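You operate a simulated robot arm through the tools that you are given. There is no shell and no other tool. Be economical: measure what you need, move in short steps, check, and stop when the job is done.

You are at the controls of a simulated robot arm. One attempt, no reset.

Task
Put the 10 capacitor from the top of the standpipe bench on the refill bench. Then take the bin labelled "Washers" from the upper shelf of the left shelving bay and leave it on the shelf under the motor bench. Then shut the motor bench drawer. Then fetch the jar and stand it on the top of the stacked cartons. Then stack the 25 mm white bag from the slat conveyor on top of the 32 mm white bag. Then put two of the brass sleeves from the slat conveyor on the middle bay of the top shelf. Then put two of the label blocks from the slat conveyor on the right bay of the top shelf. Then take the brown filter cartridge from the slat conveyor and put it on the silver tray there. Then put the carton labelled "Spacers" from the slat conveyor on the shelf over the gauges. Keep to this order. Set down upright: capacitor, jar, label block, filter cartridge, carton.

The check looks at the end state, three seconds after you hand in, the way a careful person would. Anything else that was tipped, shoved, dropped, spilled or broken makes it a failure.

Robot
A 7-joint arm with a fingered hand on a trunk, on a base that drives. Base frame: it is fixed to the floor where the robot stands at the start and does not move with it; the origin is under the middle of the robot, x ahead of it, y to its left, z up; the surface under the hand at the start is at about z = 740. Readings come in mm, degrees, newtons and seconds.
With the tool pointing down near the work surface it reaches from about 200 to 660 mm from the robot's upright axis, wherever it stands. Its first joint turns from -115.0 to 115.0 degrees. Places, roughly: bin [750, -1500, 1250]; brass sleeve (4x4x3 cm) [-4300, 300, 800]; capacitor [500, 0, 750]; carton [-4250, 2500, 750]; filter cartridge [-4000, 1750, 750]; jar [-2500, -250, 750]; label block [-4000, 1250, 750]; middle bay of the top shelf (119x24 cm) [-4500, 2120, 1280]; motor bench drawer [-1100, -900, 700]; refill bench (98x25 cm) [-2420, 240, 800]; right bay of the top shelf (119x24 cm) [-4500, 3380, 1280]; shelf over the gauges (205x13 cm) [-6560, 840, 1460]; shelf under the motor bench [-1400, -700, 300]; top of the stacked cartons (17x30 cm) [-4000, -4880, 780]; tray (11x12x4 cm) [-4000, 2100, 800]; white bag [-4000, 750, 750]. Payload 3.1 kg.
The TCP is the grasp point between the finger pads, 22 mm short of the fingertips. In the tool frame z runs along the fingers and y along their closing line. Largest opening 112 mm; the body of the gripper starts 60 mm behind the TCP. The gripper is a hand of 3 fingers: y runs from the thumb to the fingers, the wrist lies at [0, 0, -218] in the tool frame.
Orientation is that of the tool frame in the base frame, as a unit quaternion [w, x, y, z]. With the fingers straight down and closing along the base's y, the tool's x points along the base's -x, its y along +y and its z along -z.

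Tools
- The arm moves only by the tool drive_tool. Its argument "motion" is a list of rows, each an object (a shift or turn left out is 0) with "delta_pos": the shift along the tool's x, y, z in mm, a list of three; "turn": the turn, a rotation vector about the tool's x, y, z in degrees, a list of three. In form: [{"delta_pos": [x, y, z], "turn": [wx, wy, wz]}, ...]. A call has 1 to 12 rows; each row shifts and turns the commanded pose from where the row before left it, along the tool's axes as they then stand. Each row takes 0.2 s and may step no farther than 50 mm and 8.6 degrees from the row before; otherwise, the whole call is refused. Where a pose cannot be reached the arm comes as near as it can. A force on the tool above 40 N (or 10 N above the force at the start of the call, whichever is more), or a blocked arm, ends the call early, and 0.2 s more pass. In this call time passes only in rows, and 0.2 s behind the last. The reply holds the time, the measured pose of the TCP, the force on the tool along the base axes, the opening and the grip force, in the units named above and with some noise, with the torque about the TCP (base axes, N m) and any sound that the robot's microphone picked up, and new pictures: "pictures" is both (left out), scene, wrist or none.
- Cameras (640 x 400 px; columns grow to the right, rows downward): "scene" is now at [14.5, 144.7, 1515.4]; the picture's right is [-0.13, -0.99, 0.00], its down [-0.75, 0.10, -0.65] and it looks along [0.65, -0.09, -0.76] (base axes); focal length 253 px, centre (320, 200). "wrist" rides on the gripper at [66, 3, -80] in the tool frame; the picture's right is [-0.05, 1.00, 0.00], its down [-0.77, -0.04, -0.64] and it looks along [-0.64, -0.03, 0.77] (tool axes); focal length 275 px, centre (320, 200). There is no depth. A picture from a camera that has moved, and an enlarged one, comes with that camera's place and axes in the base frame and with its lens.
- lift_body(by): slides the trunk up (or, below 0, down) by that many mm; the arm and the scene camera ride with it, the base frame stays. It gives what a move gives, with no picture.
- drive_base(legs): drives the robot by 1 to 6 legs, each [ahead, left, turn to the left] in mm, mm and degrees, along the robot's own axes; the way and the turn of a leg run together, so that a leg with both is an arc; at most 1500 mm and 180 degrees a leg. The arm and the cameras ride along, it lands a little off, and it stops where it bumps. It gives what a move gives, and a new picture of the scene camera.
- move_fingers(finger1, finger2, thumb_bend): sets how far each is bent, from 0 (flat) to 100 (curled in); at 30 the hand is open as for a grip, at 70 the pads meet at the TCP. One left out holds its place. A second passes; each finger stops where it meets its share of the squeeze, and holds until it gets a number again. It is the only way to open and close the hand. It gives what a move gives, with no picture; readings hold the bend of each and the force on the fingers (four entries, about 0 where the hand has none), thumb and palm.
- aim_head(pan, tilt): turns the head with the scene camera to pan (to the left, within 155 degrees either way) and tilt (down, from -29 to 69), counted from straight ahead of the robot. It gives what a move gives, and a new picture of the scene camera.
- zoom(camera, box): a new picture of the part [left, top, right, bottom] of that camera's present view, enlarged. No time passes.
- close_job(): hands the job in; it is judged then, once.

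Work in short steps. Places have to be worked out from the pictures, the camera data and where the tool is seen: move nearer, look again, correct. Check each grasp and each placing, and mend what went wrong. You have 535 turns and 360 pictures in all, those below and enlarged ones among them. Open the gripper and draw the arm clear of the work before you hand the job in, unless the task says otherwise; then end with one line.

The tools are called as name(argument=value, ...) on one line, values as JSON. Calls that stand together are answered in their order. drive_tool: Moves the arm, as the interface text tells. Its arguments: {"type":"object","properties":{"motion":{"type":"array","items":{"type":"object","properties":{"delta_pos":{"type":"array","items":{"type":"number"}},"turn":{"type":"array","items":{"type":"number"}}}}},"pictures":{"type":"string","enum":["both","scene","wrist","none"]}},"required":["motion"]} The other tools are called the same way: lift_body (by) slides the trunk up or down; move_fingers (finger1, finger2, thumb_bend) moves the fingers one by one; drive_base (legs) drives the base; aim_head (pan, tilt) turns the head that bears the scene camera; zoom (camera, box) takes an enlarged picture of a part of a camera's view; close_job () hands the job in.

At the start:

```text
t: 0.0
ee_pos: [418.1, 43.0, 1010.0]
orientation: [0.0, 0.0, 1.0, 0.0]
wrist_force: [0.0, -0.6, -0.5]
torque: [-0.01, 0.01, 0.0]
opening: 112.0
finger_force: 0.1
shape: jaw
bend: [30.0, 30.0, 30.0]
finger forces: [0.1, 0.0, 0.1, 0.0, 0.0, 0.0]
trunk travel left (down, up): [-650.0, 340.0]
robot x, y, heading: [3.2, 1.3, 0.0]
head pan, tilt: [-7.6, 49.1]
```

scene: 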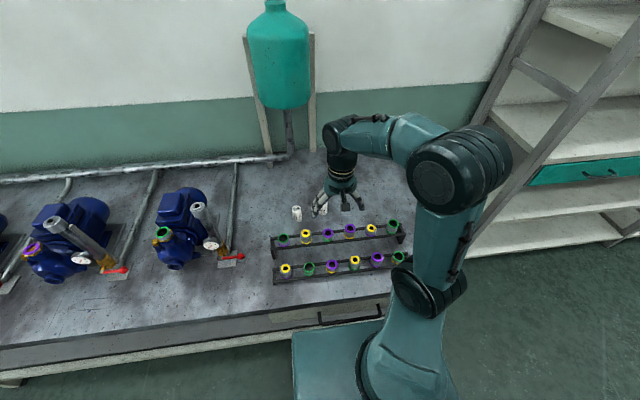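
wrist: 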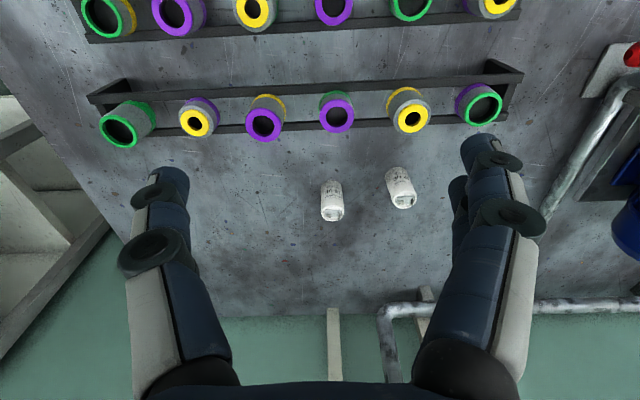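

The wrist view shows two white capacitors behind the racks. I zoom in to read their labels.

zoom(camera="wrist", box=[290, 150, 450, 250])

zoom(camera="scene", box=[260, 180, 420, 280])

```text
4.00 times, centred on (370, 200) of wrist
camera zoom: at [354.7, 46.2, 1091.7], right [0.05, 1.0, 0.0], down [0.77, -0.04, 0.64], along [0.64, -0.03, -0.77], focal length 1101 px, centre (120, 200)
```

zoom: 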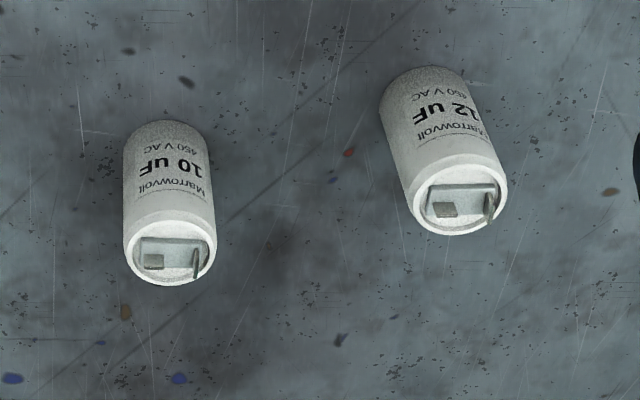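

```text
4.00 times, centred on (340, 230) of scene
camera zoom: at [14.5, 144.7, 1515.4], right [-0.13, -0.99, 0.0], down [-0.75, 0.1, -0.65], along [0.65, -0.09, -0.76], focal length 1012 px, centre (240, 80)
```

zoom: 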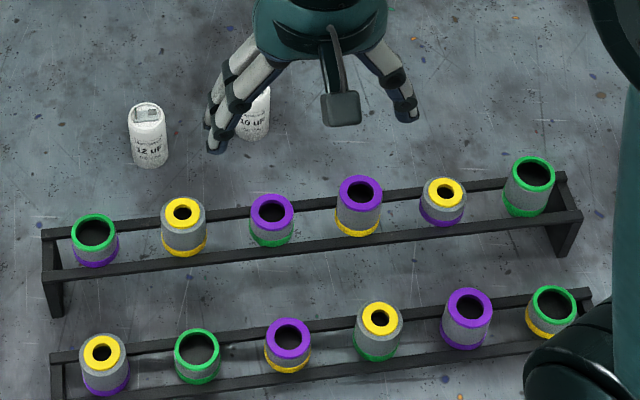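

The "10 uF" can is the one right of the 12 (robot's view), at about (633, 51), 32 mm wide and 50 mm tall. I move above it in steps and look again.

drive_tool(motion=[{"delta_pos": [-43, 2, 20]}, {"delta_pos": [-43, 2, 20]}, {"delta_pos": [-43, 2, 20]}, {"delta_pos": [-43, 1, 20]}, {"delta_pos": [-43, 1, 20]}, {"delta_pos": [0, 0, 20]}], pictures="both")

```text
t: 1.4
ee_pos: [633.7, 49.8, 891.2]
orientation: [0.001, 0.0, 1.0, 0.0]
wrist_force: [-1.0, -0.8, -0.4]
torque: [0.02, -0.01, -0.01]
opening: 111.8
finger_force: 0.0
shape: jaw
bend: [30.0, 30.0, 30.0]
finger forces: [0.0, 0.1, 0.0, 0.0, 0.0, 0.0]
trunk travel left (down, up): [-650.0, 340.0]
robot x, y, heading: [-1.5, 2.1, 0.2]
head pan, tilt: [-7.6, 49.1]
camera scene: at [13.9, 144.2, 1515.5], right [-0.13, -0.99, 0.0], down [-0.75, 0.1, -0.65], along [0.65, -0.09, -0.76], focal length 253 px, centre (320, 200)
camera wrist: at [569.6, 53.1, 970.5], right [0.05, 1.0, 0.0], down [0.77, -0.04, 0.64], along [0.64, -0.03, -0.77], focal length 275 px, centre (320, 200)
```

scene: 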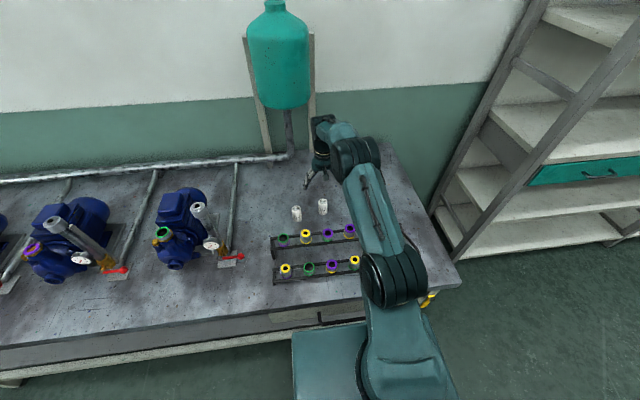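
wrist: 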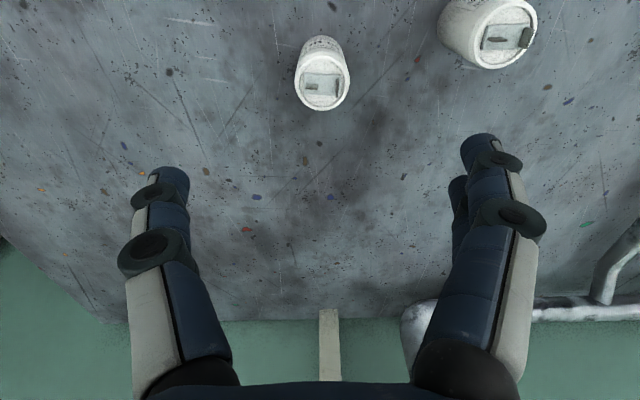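

The 10 uF can sits at about (624, 52). I shift onto it and descend to z≈770.

drive_tool(motion=[{"delta_pos": [9, 2, 30]}, {"delta_pos": [0, 0, 30]}, {"delta_pos": [0, 0, 30]}, {"delta_pos": [0, 0, 30]}], pictures="both")

```text
t: 2.4
ee_pos: [626.0, 51.8, 771.5]
orientation: [0.0, -0.001, 1.0, 0.0]
wrist_force: [0.1, 0.9, 0.2]
torque: [0.0, 0.01, 0.03]
opening: 111.9
finger_force: 0.1
shape: jaw
bend: [30.0, 30.0, 30.0]
finger forces: [0.0, 0.0, 0.0, 0.0, 0.1, 0.1]
trunk travel left (down, up): [-650.0, 340.0]
robot x, y, heading: [-1.3, 0.5, -0.0]
head pan, tilt: [-7.6, 49.1]
camera scene: at [15.2, 144.8, 1515.5], right [-0.13, -0.99, 0.0], down [-0.75, 0.1, -0.65], along [0.65, -0.09, -0.76], focal length 253 px, centre (320, 200)
camera wrist: at [561.0, 55.3, 851.7], right [0.05, 1.0, 0.0], down [0.77, -0.04, 0.64], along [0.64, -0.03, -0.77], focal length 275 px, centre (320, 200)
```

scene: 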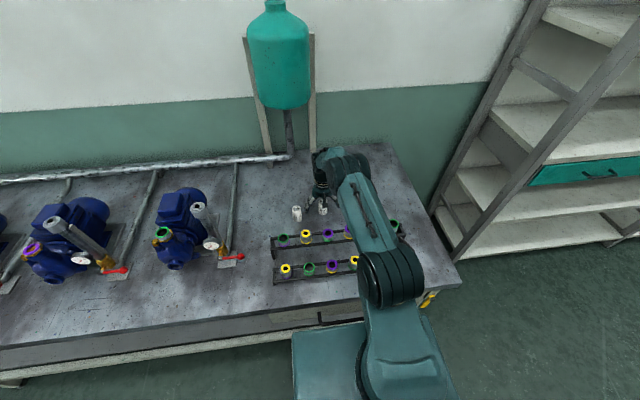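
wrist: 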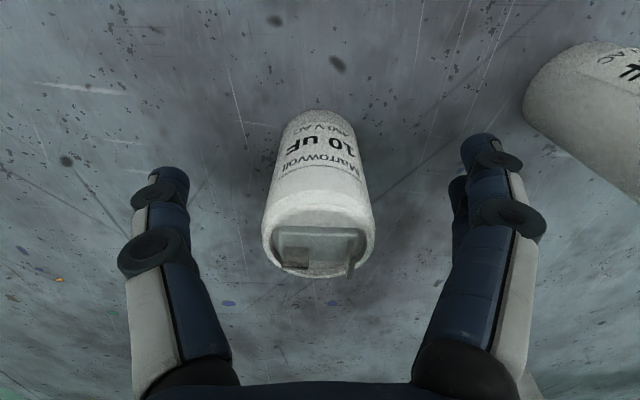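

The can is centred between the fingers. I close.

move_fingers(finger1=70, finger2=70, thumb_bend=70)

drive_tool(motion=[{"delta_pos": [0, 0, -30]}, {"delta_pos": [0, 0, -40]}, {"delta_pos": [0, 0, -40]}], pictures="wrist")

```text
t: 3.4
ee_pos: [624.8, 52.0, 772.1]
orientation: [0.001, 0.0, 1.0, 0.001]
wrist_force: [-0.2, 0.1, -0.1]
torque: [0.0, -0.04, -0.01]
opening: 27.7
finger_force: 9.5
shape: fingers
bend: [60.0, 64.0, 64.0]
finger forces: [6.6, 3.4, 0.1, 0.1, 10.2, 0.0]
trunk travel left (down, up): [-650.0, 340.0]
robot x, y, heading: [0.9, 1.3, 0.1]
head pan, tilt: [-7.6, 49.1]
```

```text
t: 4.2
ee_pos: [623.8, 54.9, 878.3]
orientation: [0.0, 0.0, 1.0, 0.0]
wrist_force: [0.0, 0.3, -0.2]
torque: [0.0, 0.04, 0.01]
opening: 27.7
finger_force: 9.9
shape: fingers
bend: [60.0, 64.0, 64.0]
finger forces: [6.8, 3.6, 0.0, 0.0, 10.1, 0.0]
trunk travel left (down, up): [-650.0, 340.0]
robot x, y, heading: [0.6, -2.9, -0.2]
head pan, tilt: [-7.6, 49.1]
camera wrist: at [560.0, 58.7, 958.2], right [0.05, 1.0, 0.0], down [0.77, -0.04, 0.64], along [0.64, -0.03, -0.77], focal length 275 px, centre (320, 200)
```

wrist: 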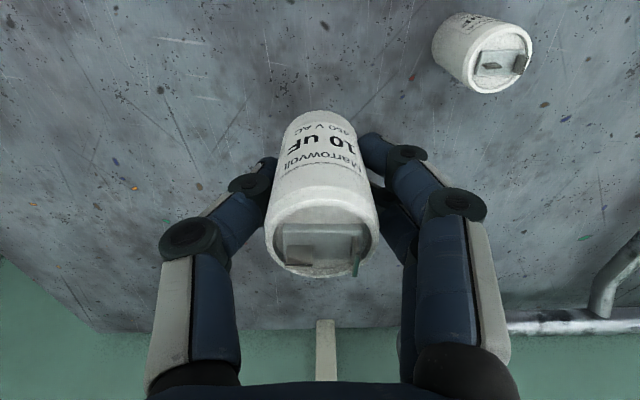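

Grip is firm. I lift and draw the arm back, then look behind with the head.

drive_tool(motion=[{"delta_pos": [40, 0, -40]}, {"delta_pos": [40, 0, -40]}, {"delta_pos": [40, 0, -40]}, {"delta_pos": [40, 0, -40]}, {"delta_pos": [40, 0, -30]}, {"delta_pos": [40, 0, 0]}], pictures="none")

aim_head(pan=150, tilt=20)

aim_head(pan=-150, tilt=20)

```text
refused: row 1 steps farther than a row can; nothing moved
```

```text
t: 6.6
ee_pos: [625.1, 56.4, 877.2]
orientation: [0.0, 0.0, 1.0, 0.001]
wrist_force: [0.3, 0.0, 0.0]
torque: [-0.02, -0.02, 0.0]
opening: 27.5
finger_force: 10.1
shape: fingers
bend: [60.0, 64.0, 64.0]
finger forces: [6.7, 3.6, 0.0, 0.0, 10.1, 0.0]
trunk travel left (down, up): [-650.0, 340.0]
robot x, y, heading: [-2.9, 3.5, 0.3]
head pan, tilt: [150.0, 20.0]
camera scene: at [-143.0, 201.6, 1559.9], right [0.5, 0.87, 0.0], down [0.3, -0.17, -0.94], along [-0.81, 0.47, -0.34], focal length 253 px, centre (320, 200)
```

scene: 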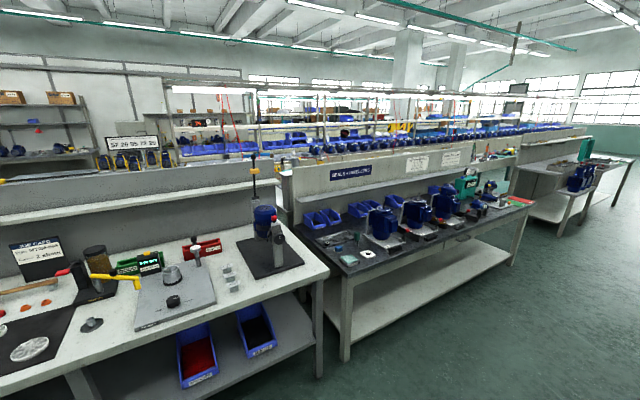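

```text
t: 10.7
ee_pos: [623.9, 54.8, 877.1]
orientation: [0.0, 0.0, 1.0, 0.001]
wrist_force: [-0.4, -0.2, -0.2]
torque: [-0.02, 0.03, 0.01]
opening: 27.5
finger_force: 10.2
shape: fingers
bend: [60.0, 64.0, 64.0]
finger forces: [6.6, 3.6, 0.0, 0.0, 10.1, 0.1]
trunk travel left (down, up): [-650.0, 340.0]
robot x, y, heading: [-0.4, -0.5, -0.1]
head pan, tilt: [-150.0, 20.0]
camera scene: at [-143.0, 108.4, 1559.9], right [-0.5, 0.87, 0.0], down [0.3, 0.17, -0.94], along [-0.81, -0.47, -0.34], focal length 253 px, centre (320, 200)
```

scene: 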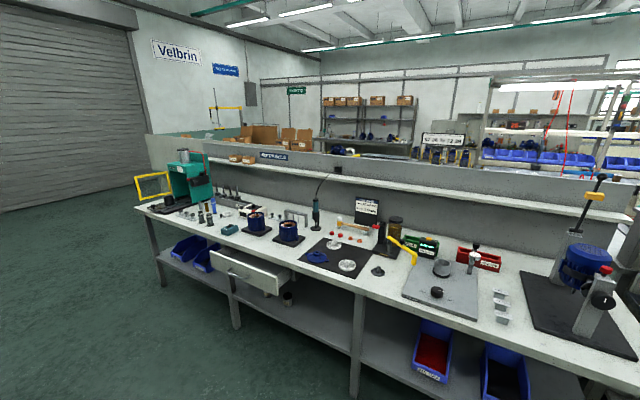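

The motor bench lies behind me from about y=-2200 to y=760, and the refill bench is on its far side. I draw the arm in and raise it for travel.

drive_tool(motion=[{"delta_pos": [20, 0, -40]}, {"delta_pos": [20, 0, -40]}, {"delta_pos": [35, 0, -35]}, {"delta_pos": [35, 0, -35]}, {"delta_pos": [35, 0, -30]}, {"delta_pos": [35, 0, -30]}, {"delta_pos": [35, 0, 0]}, {"delta_pos": [35, 0, 0]}, {"delta_pos": [30, 0, 0]}], pictures="none")

aim_head(pan=-90, tilt=25)

```text
t: 12.7
ee_pos: [344.0, 52.4, 1093.9]
orientation: [0.001, 0.001, 1.0, 0.001]
wrist_force: [-0.2, -0.1, -0.1]
torque: [0.04, 0.01, -0.03]
opening: 27.3
finger_force: 9.9
shape: fingers
bend: [60.0, 65.0, 64.0]
finger forces: [6.8, 3.9, 0.0, 0.0, 9.9, 0.0]
trunk travel left (down, up): [-650.0, 340.0]
robot x, y, heading: [-0.8, -1.1, 0.0]
head pan, tilt: [-150.0, 20.0]
```

```text
t: 14.0
ee_pos: [345.2, 53.4, 1092.2]
orientation: [-0.001, 0.0, 1.0, 0.0]
wrist_force: [0.4, 1.2, -0.7]
torque: [0.0, 0.04, 0.03]
opening: 27.2
finger_force: 10.5
shape: fingers
bend: [60.0, 65.0, 64.0]
finger forces: [6.7, 3.8, 0.0, 0.1, 9.9, 0.0]
trunk travel left (down, up): [-650.0, 340.0]
robot x, y, heading: [1.0, 2.2, -0.3]
head pan, tilt: [-90.0, 25.0]
camera scene: at [-62.7, 62.7, 1551.8], right [-1.0, 0.0, 0.0], down [0.0, 0.42, -0.91], along [0.0, -0.91, -0.42], focal length 253 px, centre (320, 200)
```

scene: 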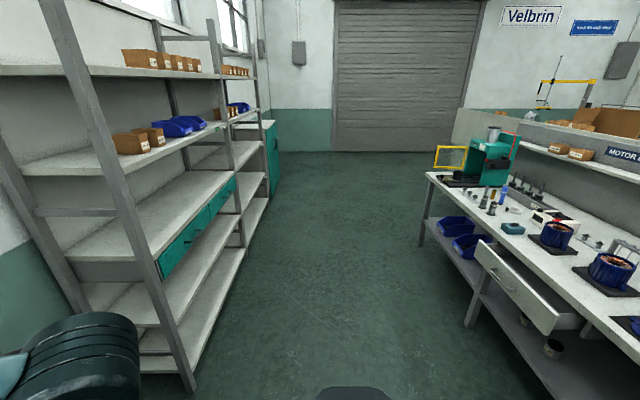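

The aisle to my right is clear. I back off 250, turn right and drive down it toward y≈-2900, then look.

drive_base(legs=[[-250, 0, 0], [0, 0, -90], [1500, 0, 0], [1300, 0, 0]])

aim_head(pan=45, tilt=30)

```text
t: 32.8
ee_pos: [-23.4, -3138.3, 1093.3]
orientation: [0.0, 0.681, 0.732, 0.001]
wrist_force: [0.4, 0.3, 0.2]
torque: [-0.01, -0.01, -0.02]
opening: 27.4
finger_force: 10.4
shape: fingers
bend: [60.0, 65.0, 64.0]
finger forces: [6.6, 3.9, 0.0, 0.1, 10.1, 0.1]
trunk travel left (down, up): [-650.0, 340.0]
robot x, y, heading: [-98.8, -2797.4, -85.8]
head pan, tilt: [-90.0, 25.0]
camera scene: at [-48.7, -2734.3, 1551.8], right [-0.07, 1.0, 0.0], down [0.42, 0.03, -0.91], along [-0.9, -0.06, -0.42], focal length 253 px, centre (320, 200)
```

scene: 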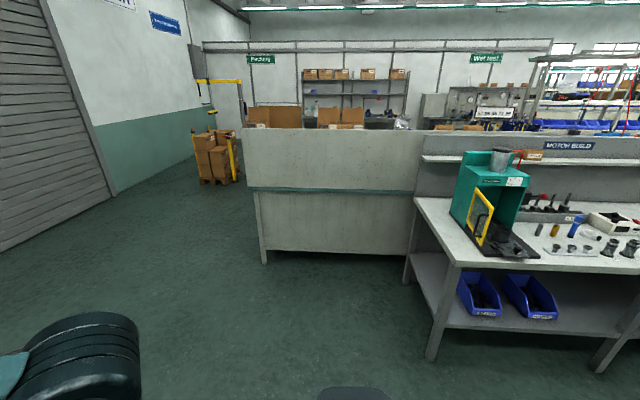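

```text
t: 35.0
ee_pos: [-22.8, -3139.8, 1093.1]
orientation: [0.0, 0.682, 0.732, 0.0]
wrist_force: [-0.5, 0.1, -1.0]
torque: [-0.02, -0.02, 0.0]
opening: 27.5
finger_force: 10.1
shape: fingers
bend: [60.0, 65.0, 64.0]
finger forces: [6.7, 3.9, 0.0, 0.0, 10.0, 0.1]
trunk travel left (down, up): [-650.0, 340.0]
robot x, y, heading: [-103.2, -2800.5, -85.8]
head pan, tilt: [45.0, 30.0]
camera scene: at [111.5, -2786.8, 1543.8], right [-0.66, -0.76, 0.0], down [-0.38, 0.33, -0.87], along [0.65, -0.57, -0.5], focal length 253 px, centre (320, 200)
```

scene: 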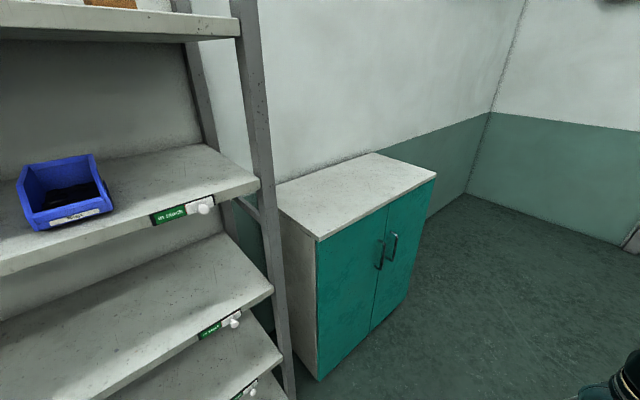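

The far counter ends near y≈-3390; stacked cartons stand beyond at about (-4000,-4880). I drive on to y≈-4000, turn right to face -x and look ahead.

drive_base(legs=[[1200, 0, 0], [0, 0, -94]])

aim_head(pan=0, tilt=25)

```text
t: 45.2
ee_pos: [-369.5, -4072.3, 1092.9]
orientation: [-0.001, 1.0, -0.017, 0.0]
wrist_force: [-0.9, 0.2, -0.2]
torque: [-0.01, 0.02, 0.0]
opening: 27.4
finger_force: 10.2
shape: fingers
bend: [60.0, 65.0, 64.0]
finger forces: [6.8, 3.7, 0.1, 0.1, 9.9, 0.1]
trunk travel left (down, up): [-650.0, 340.0]
robot x, y, heading: [-19.9, -4028.0, 178.3]
head pan, tilt: [45.0, 30.0]
camera scene: at [-38.4, -4243.8, 1543.8], right [-0.68, 0.73, 0.0], down [0.37, 0.34, -0.87], along [-0.63, -0.59, -0.5], focal length 253 px, centre (320, 200)
```

scene: 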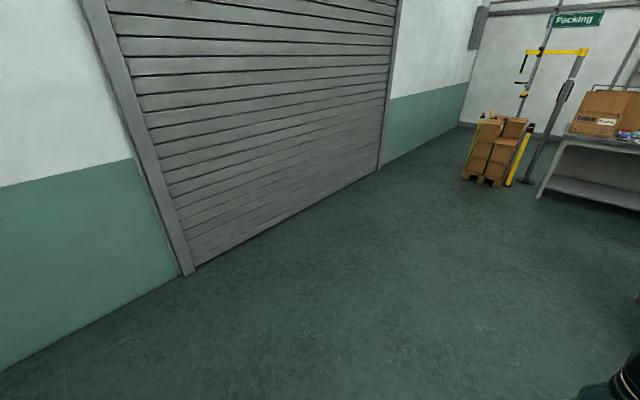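

```text
t: 46.4
ee_pos: [-368.7, -4071.2, 1092.5]
orientation: [0.0, 1.0, -0.018, 0.0]
wrist_force: [0.3, 0.0, -0.2]
torque: [-0.02, 0.01, -0.01]
opening: 27.4
finger_force: 10.4
shape: fingers
bend: [60.0, 65.0, 64.0]
finger forces: [6.7, 3.9, 0.0, 0.1, 9.9, 0.0]
trunk travel left (down, up): [-650.0, 340.0]
robot x, y, heading: [-27.9, -4032.7, 177.8]
head pan, tilt: [0.0, 25.0]
camera scene: at [-64.3, -4179.1, 1551.8], right [0.03, 1.0, 0.0], down [0.42, -0.01, -0.91], along [-0.91, 0.03, -0.42], focal length 253 px, centre (320, 200)
```

scene: 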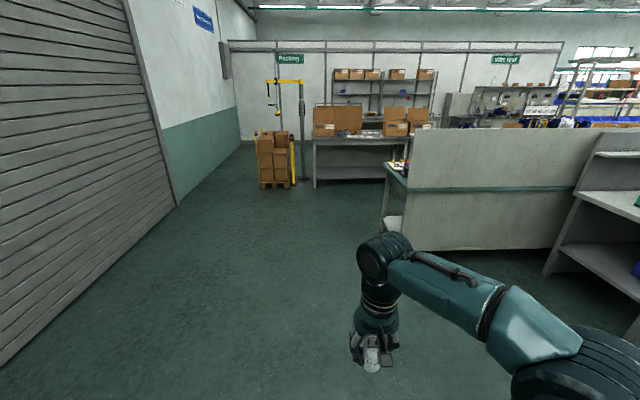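

The way ahead is clear with an aisle between the far counter (x≈-2680) and the packing table (x≈-3900). I drive to x≈-3280 and turn right to face +y.

drive_base(legs=[[0, 0, 2], [1500, 0, 0], [1500, 0, 0], [220, 0, 0], [0, 0, -90]])

```text
t: 66.4
ee_pos: [-3313.0, -3675.3, 1093.4]
orientation: [0.0, 0.707, -0.707, 0.0]
wrist_force: [0.5, 0.3, -1.0]
torque: [0.01, 0.01, 0.0]
opening: 27.2
finger_force: 10.2
shape: fingers
bend: [60.0, 65.0, 64.0]
finger forces: [6.7, 3.8, 0.0, 0.1, 9.9, 0.0]
trunk travel left (down, up): [-650.0, 340.0]
robot x, y, heading: [-3259.4, -4016.0, 90.0]
head pan, tilt: [0.0, 25.0]
camera scene: at [-3413.0, -3985.5, 1551.8], right [1.0, 0.0, 0.0], down [0.0, -0.42, -0.91], along [0.0, 0.91, -0.42], focal length 253 px, centre (320, 200)
```

scene: 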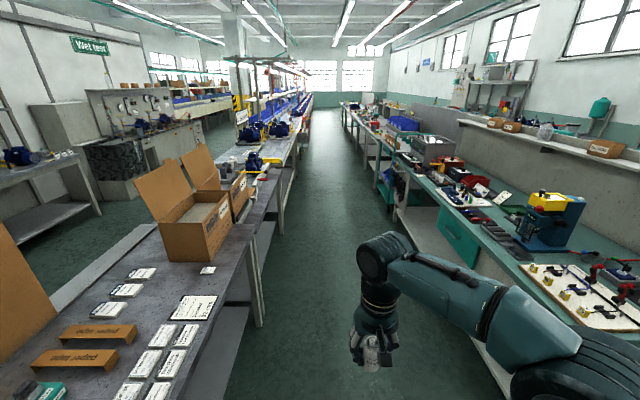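

The aisle is about 1 m wide and centred on x≈-3290. I drive ahead 1500 and look again.

drive_base(legs=[[1500, 20, 0]])

```text
refused: leg 1 is longer than a leg can be; nothing moved
```

I split it under the leg limit.

drive_base(legs=[[1480, 20, 0]])

```text
t: 73.7
ee_pos: [-3355.9, -2195.4, 1092.7]
orientation: [0.0, 0.716, -0.699, 0.0]
wrist_force: [0.3, 0.3, -1.3]
torque: [0.01, 0.01, -0.02]
opening: 27.3
finger_force: 10.3
shape: fingers
bend: [60.0, 65.0, 64.0]
finger forces: [6.7, 3.8, 0.0, 0.1, 9.9, 0.0]
trunk travel left (down, up): [-650.0, 340.0]
robot x, y, heading: [-3294.1, -2537.4, 91.3]
head pan, tilt: [0.0, 25.0]
camera scene: at [-3449.5, -2508.8, 1551.8], right [1.0, 0.02, 0.0], down [0.01, -0.42, -0.91], along [-0.02, 0.91, -0.42], focal length 253 px, centre (320, 200)
```

scene: 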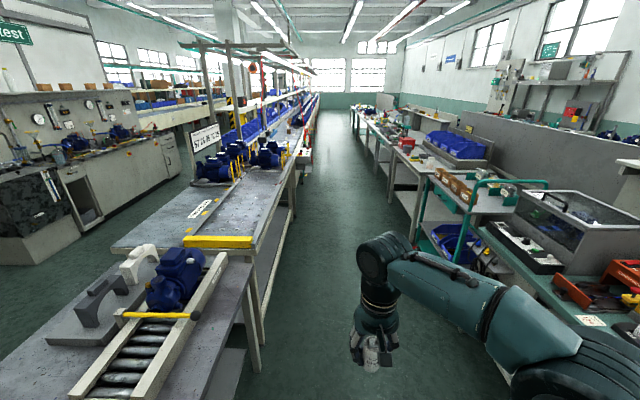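

Still clear; I correct heading slightly and drive on to about y=-1000.

drive_base(legs=[[0, 0, -1.5], [1495, -40, 0]])

aim_head(pan=-45, tilt=30)

```text
t: 81.4
ee_pos: [-3293.1, -717.4, 1091.8]
orientation: [0.0, -0.703, 0.711, 0.0]
wrist_force: [-0.2, -0.5, -0.9]
torque: [0.01, -0.01, 0.0]
opening: 27.4
finger_force: 10.6
shape: fingers
bend: [60.0, 65.0, 64.0]
finger forces: [6.8, 3.9, 0.1, 0.0, 9.9, 0.1]
trunk travel left (down, up): [-650.0, 340.0]
robot x, y, heading: [-3241.6, -1063.1, 89.5]
head pan, tilt: [0.0, 25.0]
camera scene: at [-3396.7, -1027.2, 1551.8], right [1.0, -0.01, 0.0], down [0.0, -0.42, -0.91], along [0.01, 0.91, -0.42], focal length 253 px, centre (320, 200)
```

scene: 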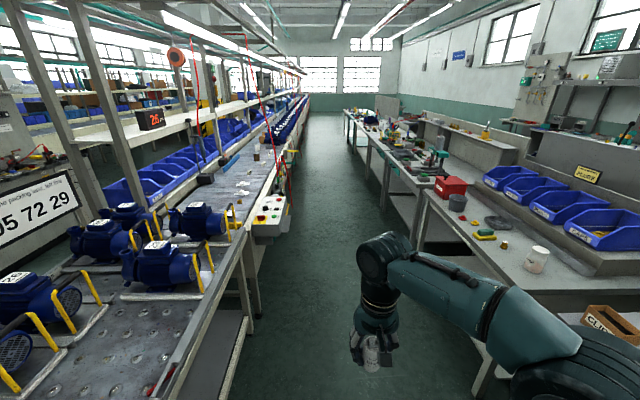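

```text
t: 82.5
ee_pos: [-3292.6, -718.3, 1092.5]
orientation: [0.0, -0.704, 0.711, 0.0]
wrist_force: [-0.2, 1.1, -0.5]
torque: [-0.04, -0.01, 0.02]
opening: 27.4
finger_force: 10.2
shape: fingers
bend: [60.0, 65.0, 64.0]
finger forces: [6.7, 3.7, 0.0, 0.0, 9.9, 0.1]
trunk travel left (down, up): [-650.0, 340.0]
robot x, y, heading: [-3238.5, -1063.4, 89.3]
head pan, tilt: [-45.0, 30.0]
camera scene: at [-3333.1, -1056.3, 1543.8], right [0.7, -0.71, 0.0], down [-0.36, -0.35, -0.87], along [0.62, 0.61, -0.5], focal length 253 px, centre (320, 200)
```

scene: 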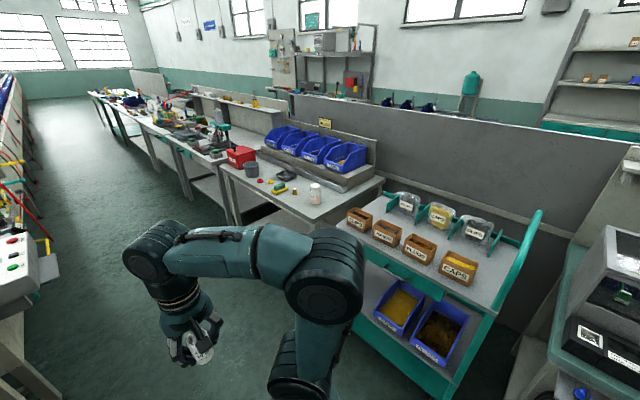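

The refill bench is the one with blue bins and the white jar. I drive on to y≈150 and turn right to face it.

drive_base(legs=[[1250, 0, 0], [0, 0, -90]])

aim_head(pan=0, tilt=40)

```text
t: 92.7
ee_pos: [-2919.3, 256.6, 1092.3]
orientation: [0.0, -0.017, 1.0, 0.0]
wrist_force: [-0.4, 0.4, -0.7]
torque: [0.0, 0.01, 0.03]
opening: 27.4
finger_force: 10.6
shape: fingers
bend: [60.0, 65.0, 64.0]
finger forces: [6.7, 3.8, 0.0, 0.1, 9.9, 0.1]
trunk travel left (down, up): [-650.0, 340.0]
robot x, y, heading: [-3260.9, 189.7, 2.0]
head pan, tilt: [-45.0, 30.0]
camera scene: at [-3264.1, 280.7, 1543.8], right [-0.68, -0.73, 0.0], down [-0.37, 0.34, -0.87], along [0.63, -0.59, -0.5], focal length 253 px, centre (320, 200)
```

scene: 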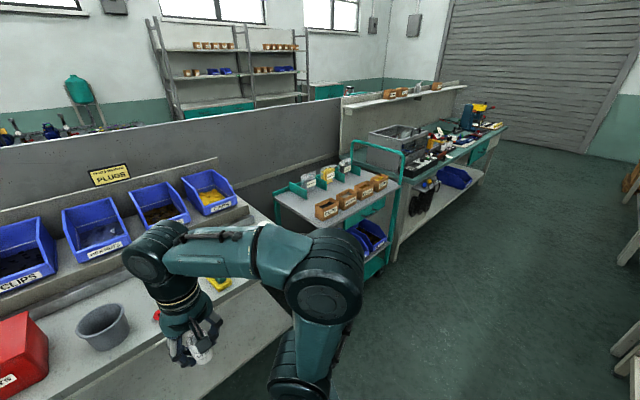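

```text
t: 93.8
ee_pos: [-2920.7, 256.6, 1093.4]
orientation: [0.0, -0.017, 1.0, 0.0]
wrist_force: [-0.1, -0.2, -0.5]
torque: [0.03, 0.02, -0.01]
opening: 27.4
finger_force: 10.0
shape: fingers
bend: [60.0, 65.0, 64.0]
finger forces: [6.7, 3.7, 0.1, 0.0, 9.9, 0.0]
trunk travel left (down, up): [-650.0, 340.0]
robot x, y, heading: [-3261.4, 189.3, 2.1]
head pan, tilt: [0.0, 40.0]
camera scene: at [-3245.3, 345.3, 1528.5], right [0.03, -1.0, 0.0], down [-0.64, -0.02, -0.77], along [0.77, 0.03, -0.64], focal length 253 px, centre (320, 200)
```

scene: 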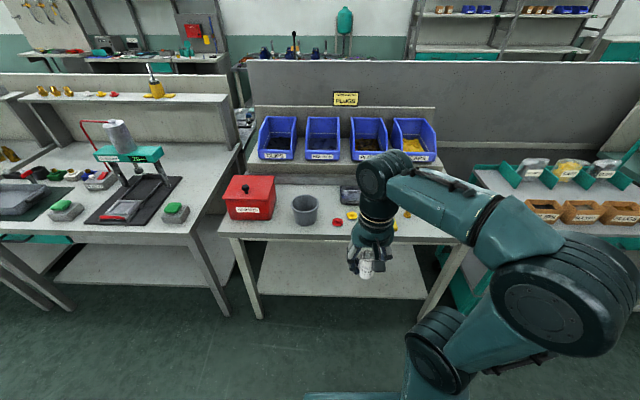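

The refill bench front edge is about x≈-2570. I drive ahead 270 and look with both cameras.

drive_base(legs=[[270, 0, -2]])

drive_tool(motion=[{"delta_pos": [-40, 0, 20]}, {"delta_pos": [-40, 0, 20]}, {"delta_pos": [-20, 0, 20]}], pictures="both")

```text
t: 95.7
ee_pos: [-2644.9, 249.7, 1092.1]
orientation: [0.0, -0.001, 1.0, 0.0]
wrist_force: [0.0, 0.5, 0.0]
torque: [0.01, -0.02, 0.03]
opening: 27.6
finger_force: 10.1
shape: fingers
bend: [60.0, 65.0, 64.0]
finger forces: [6.7, 3.8, 0.0, 0.1, 10.0, 0.0]
trunk travel left (down, up): [-650.0, 340.0]
robot x, y, heading: [-2989.0, 193.6, -0.2]
head pan, tilt: [0.0, 40.0]
camera scene: at [-2967.1, 349.6, 1528.4], right [0.0, -1.0, 0.0], down [-0.64, 0.0, -0.77], along [0.77, 0.0, -0.64], focal length 253 px, centre (320, 200)
```

scene: 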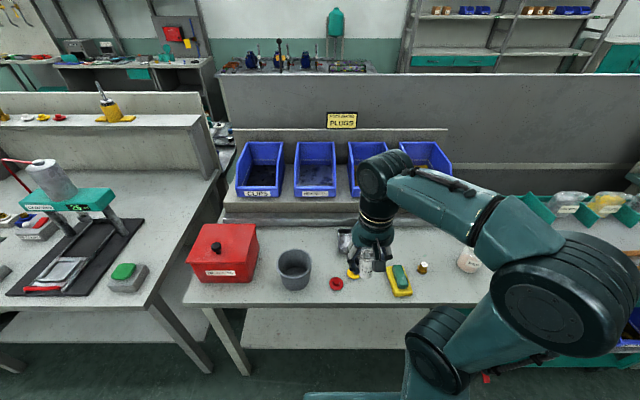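

```text
t: 96.5
ee_pos: [-2544.2, 250.1, 1037.6]
orientation: [0.001, -0.001, 1.0, -0.001]
wrist_force: [-0.7, 0.9, 0.4]
torque: [0.02, 0.0, -0.02]
opening: 27.5
finger_force: 10.1
shape: fingers
bend: [60.0, 65.0, 64.0]
finger forces: [6.7, 3.9, 0.0, 0.0, 9.7, 0.0]
trunk travel left (down, up): [-650.0, 340.0]
robot x, y, heading: [-2990.0, 196.6, -0.0]
head pan, tilt: [0.0, 40.0]
camera scene: at [-2967.5, 349.8, 1528.4], right [0.0, -1.0, 0.0], down [-0.64, 0.0, -0.77], along [0.77, 0.0, -0.64], focal length 253 px, centre (320, 200)
camera wrist: at [-2608.8, 253.7, 1116.5], right [0.04, 1.0, 0.0], down [0.77, -0.03, 0.64], along [0.64, -0.03, -0.77], focal length 275 px, centre (320, 200)
```

scene: 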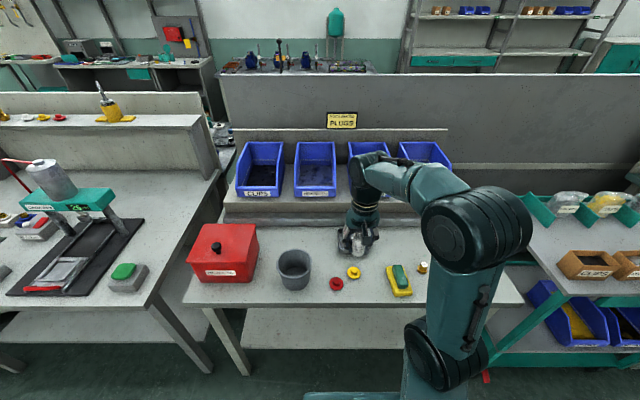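
wrist: 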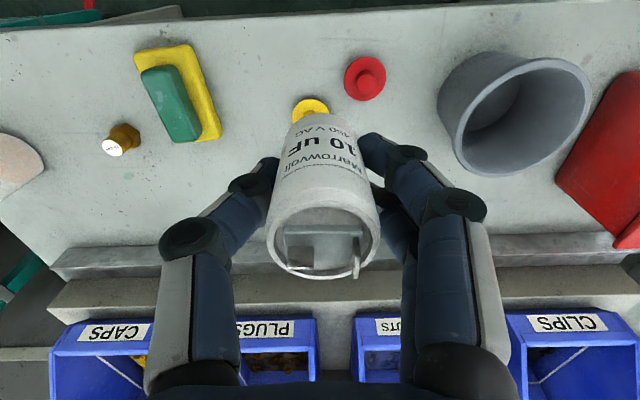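

Bench top appears to be z≈790, with a free spot behind the red cap at about (-2405, 300). I move above it.

drive_tool(motion=[{"delta_pos": [-35, 12, 20]}, {"delta_pos": [-35, 13, 20]}, {"delta_pos": [-35, 12, 20]}, {"delta_pos": [-34, 13, 20]}, {"delta_pos": [0, 0, 40]}, {"delta_pos": [0, 0, 40]}], pictures="both")

```text
t: 97.9
ee_pos: [-2408.1, 299.6, 874.1]
orientation: [0.0, -0.001, 1.0, 0.0]
wrist_force: [-0.3, 0.0, -0.5]
torque: [0.02, -0.02, 0.02]
opening: 27.1
finger_force: 10.2
shape: fingers
bend: [60.0, 65.0, 64.0]
finger forces: [6.7, 3.9, 0.0, 0.0, 9.8, 0.0]
trunk travel left (down, up): [-650.0, 340.0]
robot x, y, heading: [-2991.9, 190.8, 0.1]
head pan, tilt: [0.0, 40.0]
camera scene: at [-2966.9, 350.2, 1528.4], right [0.0, -1.0, 0.0], down [-0.64, 0.0, -0.77], along [0.77, 0.0, -0.64], focal length 253 px, centre (320, 200)
camera wrist: at [-2471.8, 302.8, 953.8], right [0.04, 1.0, 0.0], down [0.77, -0.03, 0.64], along [0.63, -0.03, -0.77], focal length 275 px, centre (320, 200)
```

scene: 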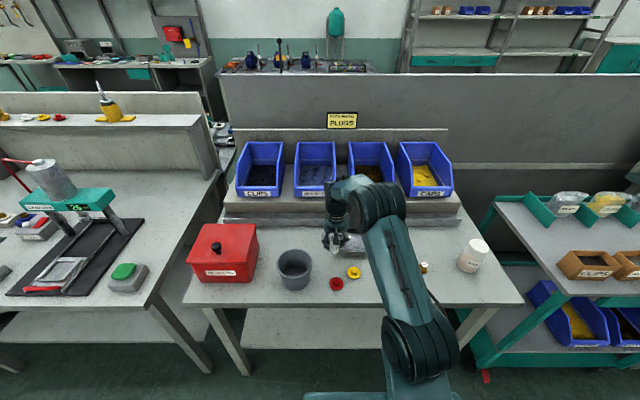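
wrist: 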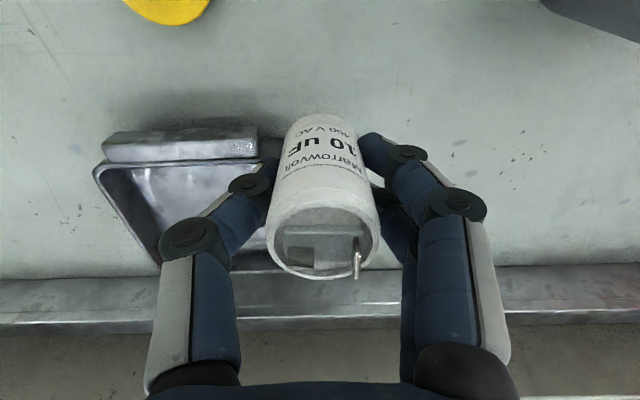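

A steel dish lies just right of the hand, so I shift 27 mm left (y≈327) and descend; I will open only slightly.

drive_tool(motion=[{"delta_pos": [0, 27, 0]}, {"delta_pos": [0, 0, 30]}, {"delta_pos": [0, 0, 8]}, {"delta_pos": [0, 0, 5]}], pictures="wrist")

```text
t: 98.9
ee_pos: [-2408.0, 328.0, 830.6]
orientation: [0.001, -0.002, 1.0, -0.001]
wrist_force: [0.1, 1.0, 3.6]
torque: [0.04, 0.02, 0.01]
opening: 27.2
finger_force: 11.3
shape: fingers
bend: [61.0, 65.0, 64.0]
finger forces: [7.8, 4.2, 0.1, 0.0, 10.4, 0.0]
trunk travel left (down, up): [-650.0, 340.0]
robot x, y, heading: [-2993.0, 193.9, 0.2]
head pan, tilt: [0.0, 40.0]
camera wrist: at [-2472.6, 331.4, 910.3], right [0.04, 1.0, 0.0], down [0.77, -0.03, 0.64], along [0.64, -0.03, -0.77], focal length 275 px, centre (320, 200)
```

wrist: 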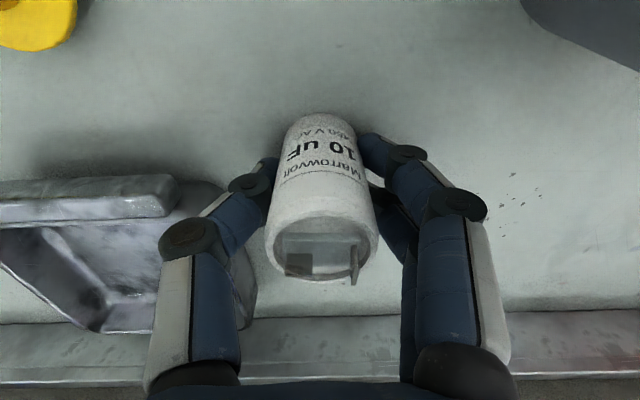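

Contact force of ~3.6 N shows it standing on the bench (z≈799). I open a little.

move_fingers(finger1=52, finger2=54, thumb_bend=54)

drive_tool(motion=[{"delta_pos": [0, 0, -20]}, {"delta_pos": [0, 0, -40]}, {"delta_pos": [0, 0, -40]}, {"delta_pos": [0, 0, -40]}], pictures="both")

```text
t: 99.9
ee_pos: [-2407.2, 328.2, 829.6]
orientation: [-0.001, -0.001, 1.0, 0.0]
wrist_force: [-0.1, -0.8, 0.9]
torque: [0.01, 0.02, 0.03]
opening: 45.9
finger_force: 0.1
shape: fingers
bend: [52.0, 54.0, 54.0]
finger forces: [0.0, 0.0, 0.1, 0.1, 0.0, 0.0]
trunk travel left (down, up): [-650.0, 340.0]
robot x, y, heading: [-2993.1, 196.0, 0.2]
head pan, tilt: [0.0, 40.0]
```

```text
t: 100.9
ee_pos: [-2407.6, 328.8, 971.3]
orientation: [0.0, -0.001, 1.0, 0.0]
wrist_force: [0.9, -0.5, -0.2]
torque: [-0.01, 0.01, -0.01]
opening: 46.0
finger_force: 0.0
shape: fingers
bend: [52.0, 54.0, 54.0]
finger forces: [0.0, 0.1, 0.0, 0.0, 0.0, 0.1]
trunk travel left (down, up): [-650.0, 340.0]
robot x, y, heading: [-2987.8, 193.3, -0.1]
head pan, tilt: [0.0, 40.0]
camera scene: at [-2968.8, 349.8, 1528.4], right [0.0, -1.0, 0.0], down [-0.64, 0.0, -0.77], along [0.77, 0.0, -0.64], focal length 253 px, centre (320, 200)
camera wrist: at [-2472.1, 332.4, 1050.4], right [0.04, 1.0, 0.0], down [0.77, -0.03, 0.64], along [0.64, -0.03, -0.77], focal length 275 px, centre (320, 200)
```

scene: 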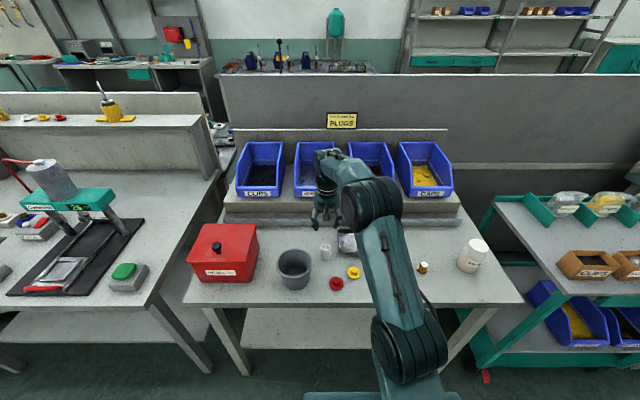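
wrist: 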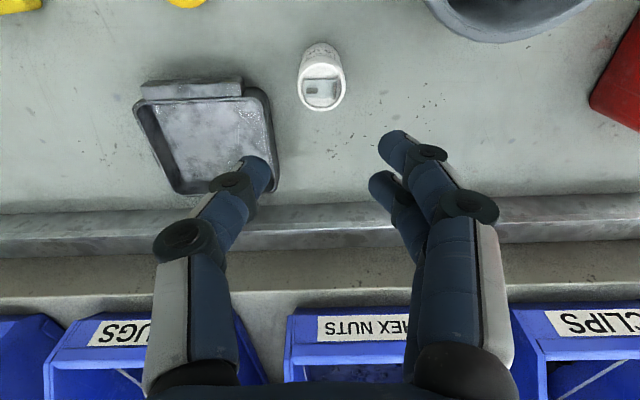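

The capacitor stands upright. I retract the arm to the travel pose.

drive_tool(motion=[{"delta_pos": [35, -10, -30]}, {"delta_pos": [35, -10, -30]}, {"delta_pos": [35, -10, -30]}, {"delta_pos": [35, -10, -30]}, {"delta_pos": [35, -15, 0]}, {"delta_pos": [35, -15, 0]}, {"delta_pos": [25, -10, 0]}], pictures="none")

drive_base(legs=[[-300, 0, 0], [0, 0, -90]])

```text
t: 102.5
ee_pos: [-2642.4, 245.7, 1088.8]
orientation: [0.0, 0.001, 1.0, 0.002]
wrist_force: [-0.8, -0.6, 0.7]
torque: [0.04, -0.02, 0.0]
opening: 46.1
finger_force: 0.0
shape: fingers
bend: [52.0, 54.0, 54.0]
finger forces: [0.1, 0.1, 0.0, 0.0, 0.1, 0.0]
trunk travel left (down, up): [-650.0, 340.0]
robot x, y, heading: [-2990.8, 195.5, 0.1]
head pan, tilt: [0.0, 40.0]
```

```text
t: 108.4
ee_pos: [-3247.7, -153.9, 1088.8]
orientation: [0.0, 0.709, 0.705, 0.0]
wrist_force: [-0.4, 0.8, 0.2]
torque: [0.02, -0.01, -0.06]
opening: 46.3
finger_force: 0.1
shape: fingers
bend: [52.0, 54.0, 54.0]
finger forces: [0.0, 0.0, 0.1, 0.0, 0.1, 0.0]
trunk travel left (down, up): [-650.0, 340.0]
robot x, y, heading: [-3300.1, 200.2, -90.3]
head pan, tilt: [0.0, 40.0]
camera scene: at [-3148.2, 172.0, 1528.5], right [-1.0, 0.01, 0.0], down [0.0, 0.64, -0.77], along [-0.01, -0.77, -0.64], focal length 253 px, centre (320, 200)
```

scene: 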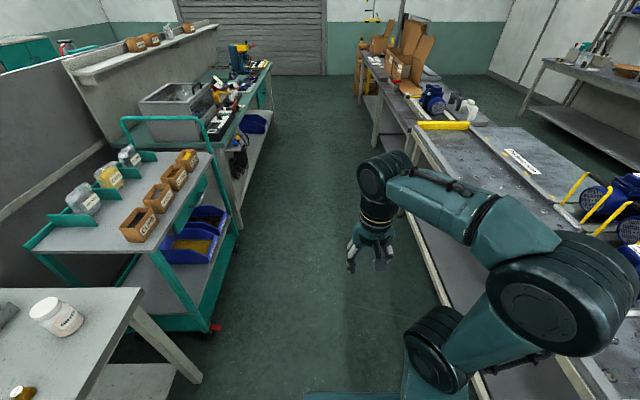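

The route back is known. I drive down the aisle, turn to face +x, and go across to x≈-100.

drive_base(legs=[[1400, 0, 0], [1400, 0, 0], [1380, 0, 0]])

```text
t: 128.2
ee_pos: [-3313.0, -4269.4, 1089.0]
orientation: [0.0, 0.703, 0.711, 0.0]
wrist_force: [-1.2, 0.0, 0.0]
torque: [-0.02, -0.01, 0.03]
opening: 45.9
finger_force: 0.0
shape: fingers
bend: [52.0, 54.0, 54.0]
finger forces: [0.0, 0.0, 0.0, 0.0, 0.0, 0.1]
trunk travel left (down, up): [-650.0, 340.0]
robot x, y, heading: [-3369.2, -3921.8, -89.2]
head pan, tilt: [0.0, 40.0]
camera scene: at [-3219.6, -3941.9, 1528.4], right [-1.0, -0.01, 0.0], down [-0.01, 0.64, -0.77], along [0.01, -0.77, -0.64], focal length 253 px, centre (320, 200)
```

scene: 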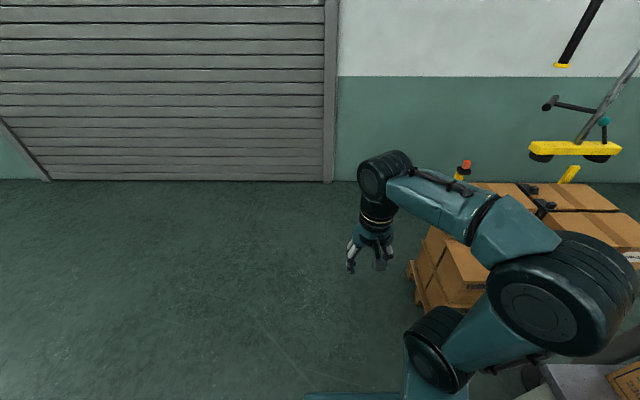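

At y≈-3920; turning left to face +x and crossing to x≈-120, then sliding left to the shelving.

drive_base(legs=[[0, -100, 0], [0, 0, 90], [1500, 0, 0], [1500, 0, 0], [250, 0, 0], [0, 1000, 0]])

aim_head(pan=45, tilt=20)

```text
t: 153.3
ee_pos: [21.6, -2709.4, 1089.2]
orientation: [0.0, -0.02, 1.0, 0.0]
wrist_force: [0.2, -0.7, 0.8]
torque: [-0.03, -0.01, 0.02]
opening: 46.0
finger_force: 0.1
shape: fingers
bend: [52.0, 54.0, 54.0]
finger forces: [0.0, 0.0, 0.1, 0.1, 0.0, 0.1]
trunk travel left (down, up): [-650.0, 340.0]
robot x, y, heading: [-326.6, -2778.6, 2.2]
head pan, tilt: [0.0, 40.0]
camera scene: at [-308.3, -2621.1, 1528.4], right [0.04, -1.0, 0.0], down [-0.64, -0.03, -0.77], along [0.77, 0.03, -0.64], focal length 253 px, centre (320, 200)
```

scene: 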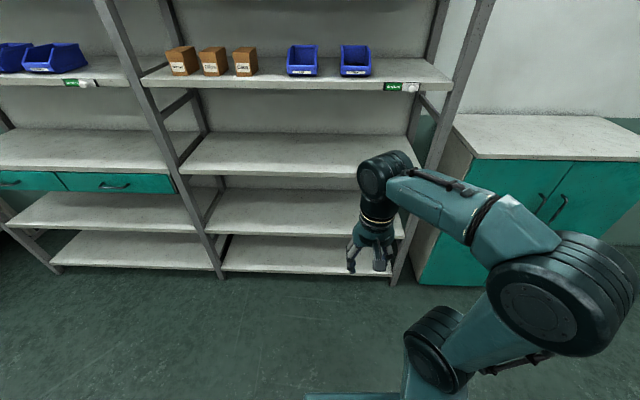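

```text
t: 154.4
ee_pos: [21.9, -2710.2, 1089.3]
orientation: [-0.001, -0.021, 1.0, 0.001]
wrist_force: [-0.4, -1.2, -0.1]
torque: [0.0, -0.02, 0.0]
opening: 46.1
finger_force: 0.0
shape: fingers
bend: [52.0, 54.0, 54.0]
finger forces: [0.0, 0.0, 0.0, 0.1, 0.0, 0.1]
trunk travel left (down, up): [-650.0, 340.0]
robot x, y, heading: [-323.9, -2779.4, 2.5]
head pan, tilt: [45.0, 20.0]
camera scene: at [-330.1, -2556.6, 1559.8], right [0.74, -0.68, 0.0], down [-0.23, -0.25, -0.94], along [0.64, 0.69, -0.34], focal length 253 px, centre (320, 200)
```

scene: 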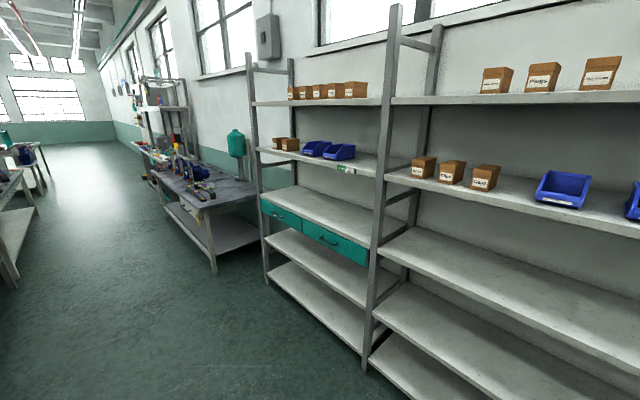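

The left bay has two blue bins on the z≈1250 shelf. I slide left to y≈-1500 and look straight at them.

drive_base(legs=[[0, 0, -2.5], [0, 1270, 0]])

aim_head(pan=0, tilt=15)

```text
t: 161.1
ee_pos: [30.2, -1469.6, 1087.6]
orientation: [0.0, 0.001, 1.0, -0.001]
wrist_force: [-1.0, -0.7, 0.1]
torque: [0.02, -0.02, -0.02]
opening: 46.0
finger_force: 0.1
shape: fingers
bend: [52.0, 54.0, 54.0]
finger forces: [0.0, 0.1, 0.0, 0.0, 0.0, 0.1]
trunk travel left (down, up): [-650.0, 340.0]
robot x, y, heading: [-316.0, -1524.7, -0.5]
head pan, tilt: [45.0, 20.0]
camera scene: at [-315.6, -1301.1, 1559.8], right [0.7, -0.71, 0.0], down [-0.24, -0.24, -0.94], along [0.67, 0.66, -0.34], focal length 253 px, centre (320, 200)
```

scene: 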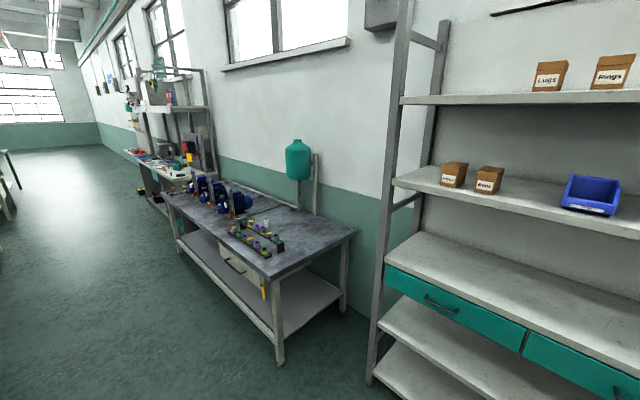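

```text
t: 162.2
ee_pos: [28.8, -1470.6, 1088.3]
orientation: [0.0, 0.002, 1.0, 0.0]
wrist_force: [0.4, 1.1, -0.8]
torque: [-0.02, -0.01, 0.01]
opening: 46.0
finger_force: 0.1
shape: fingers
bend: [52.0, 54.0, 54.0]
finger forces: [0.0, 0.0, 0.1, 0.1, 0.1, 0.0]
trunk travel left (down, up): [-650.0, 340.0]
robot x, y, heading: [-321.7, -1520.2, -0.3]
head pan, tilt: [0.0, 15.0]
camera scene: at [-288.2, -1367.3, 1568.0], right [0.0, -1.0, 0.0], down [-0.26, 0.0, -0.97], along [0.97, 0.0, -0.26], focal length 253 px, centre (320, 200)
```

scene: 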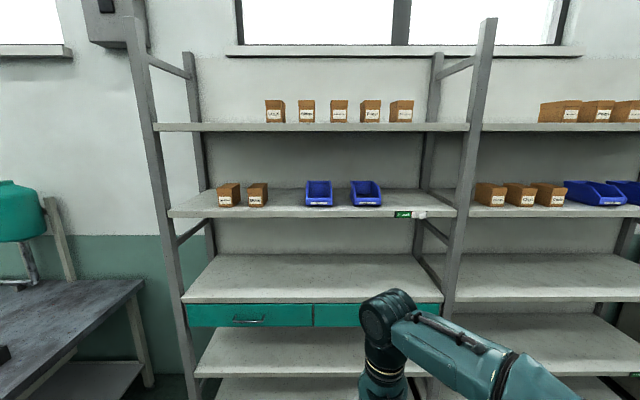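

I zoom to read the labels in the left bay.

zoom(camera="scene", box=[200, 150, 420, 240])

zoom(camera="scene", box=[250, 80, 430, 140])

```text
2.91 times, centred on (310, 195) of scene
camera zoom: at [-288.2, -1367.3, 1568.0], right [0.0, -1.0, 0.0], down [-0.26, 0.0, -0.97], along [0.97, 0.0, -0.26], focal length 736 px, centre (349, 214)
```

zoom: 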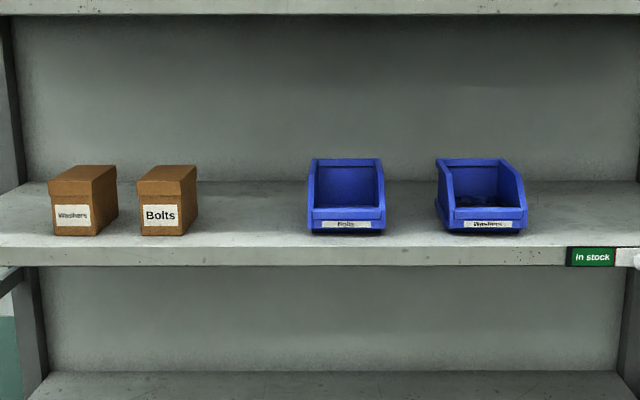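

```text
3.56 times, centred on (340, 110) of scene
camera zoom: at [-288.2, -1367.3, 1568.0], right [0.0, -1.0, 0.0], down [-0.26, 0.0, -0.97], along [0.97, 0.0, -0.26], focal length 899 px, centre (249, 520)
```

zoom: 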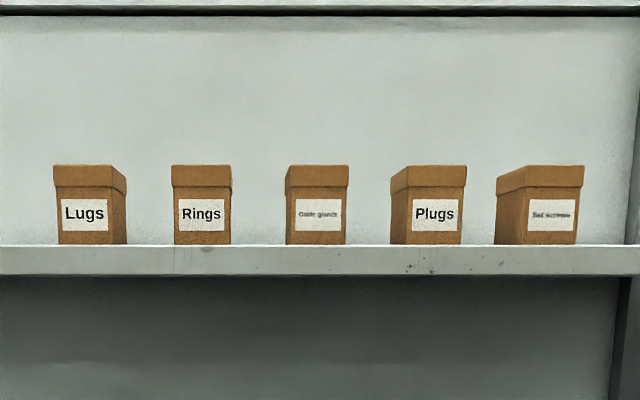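

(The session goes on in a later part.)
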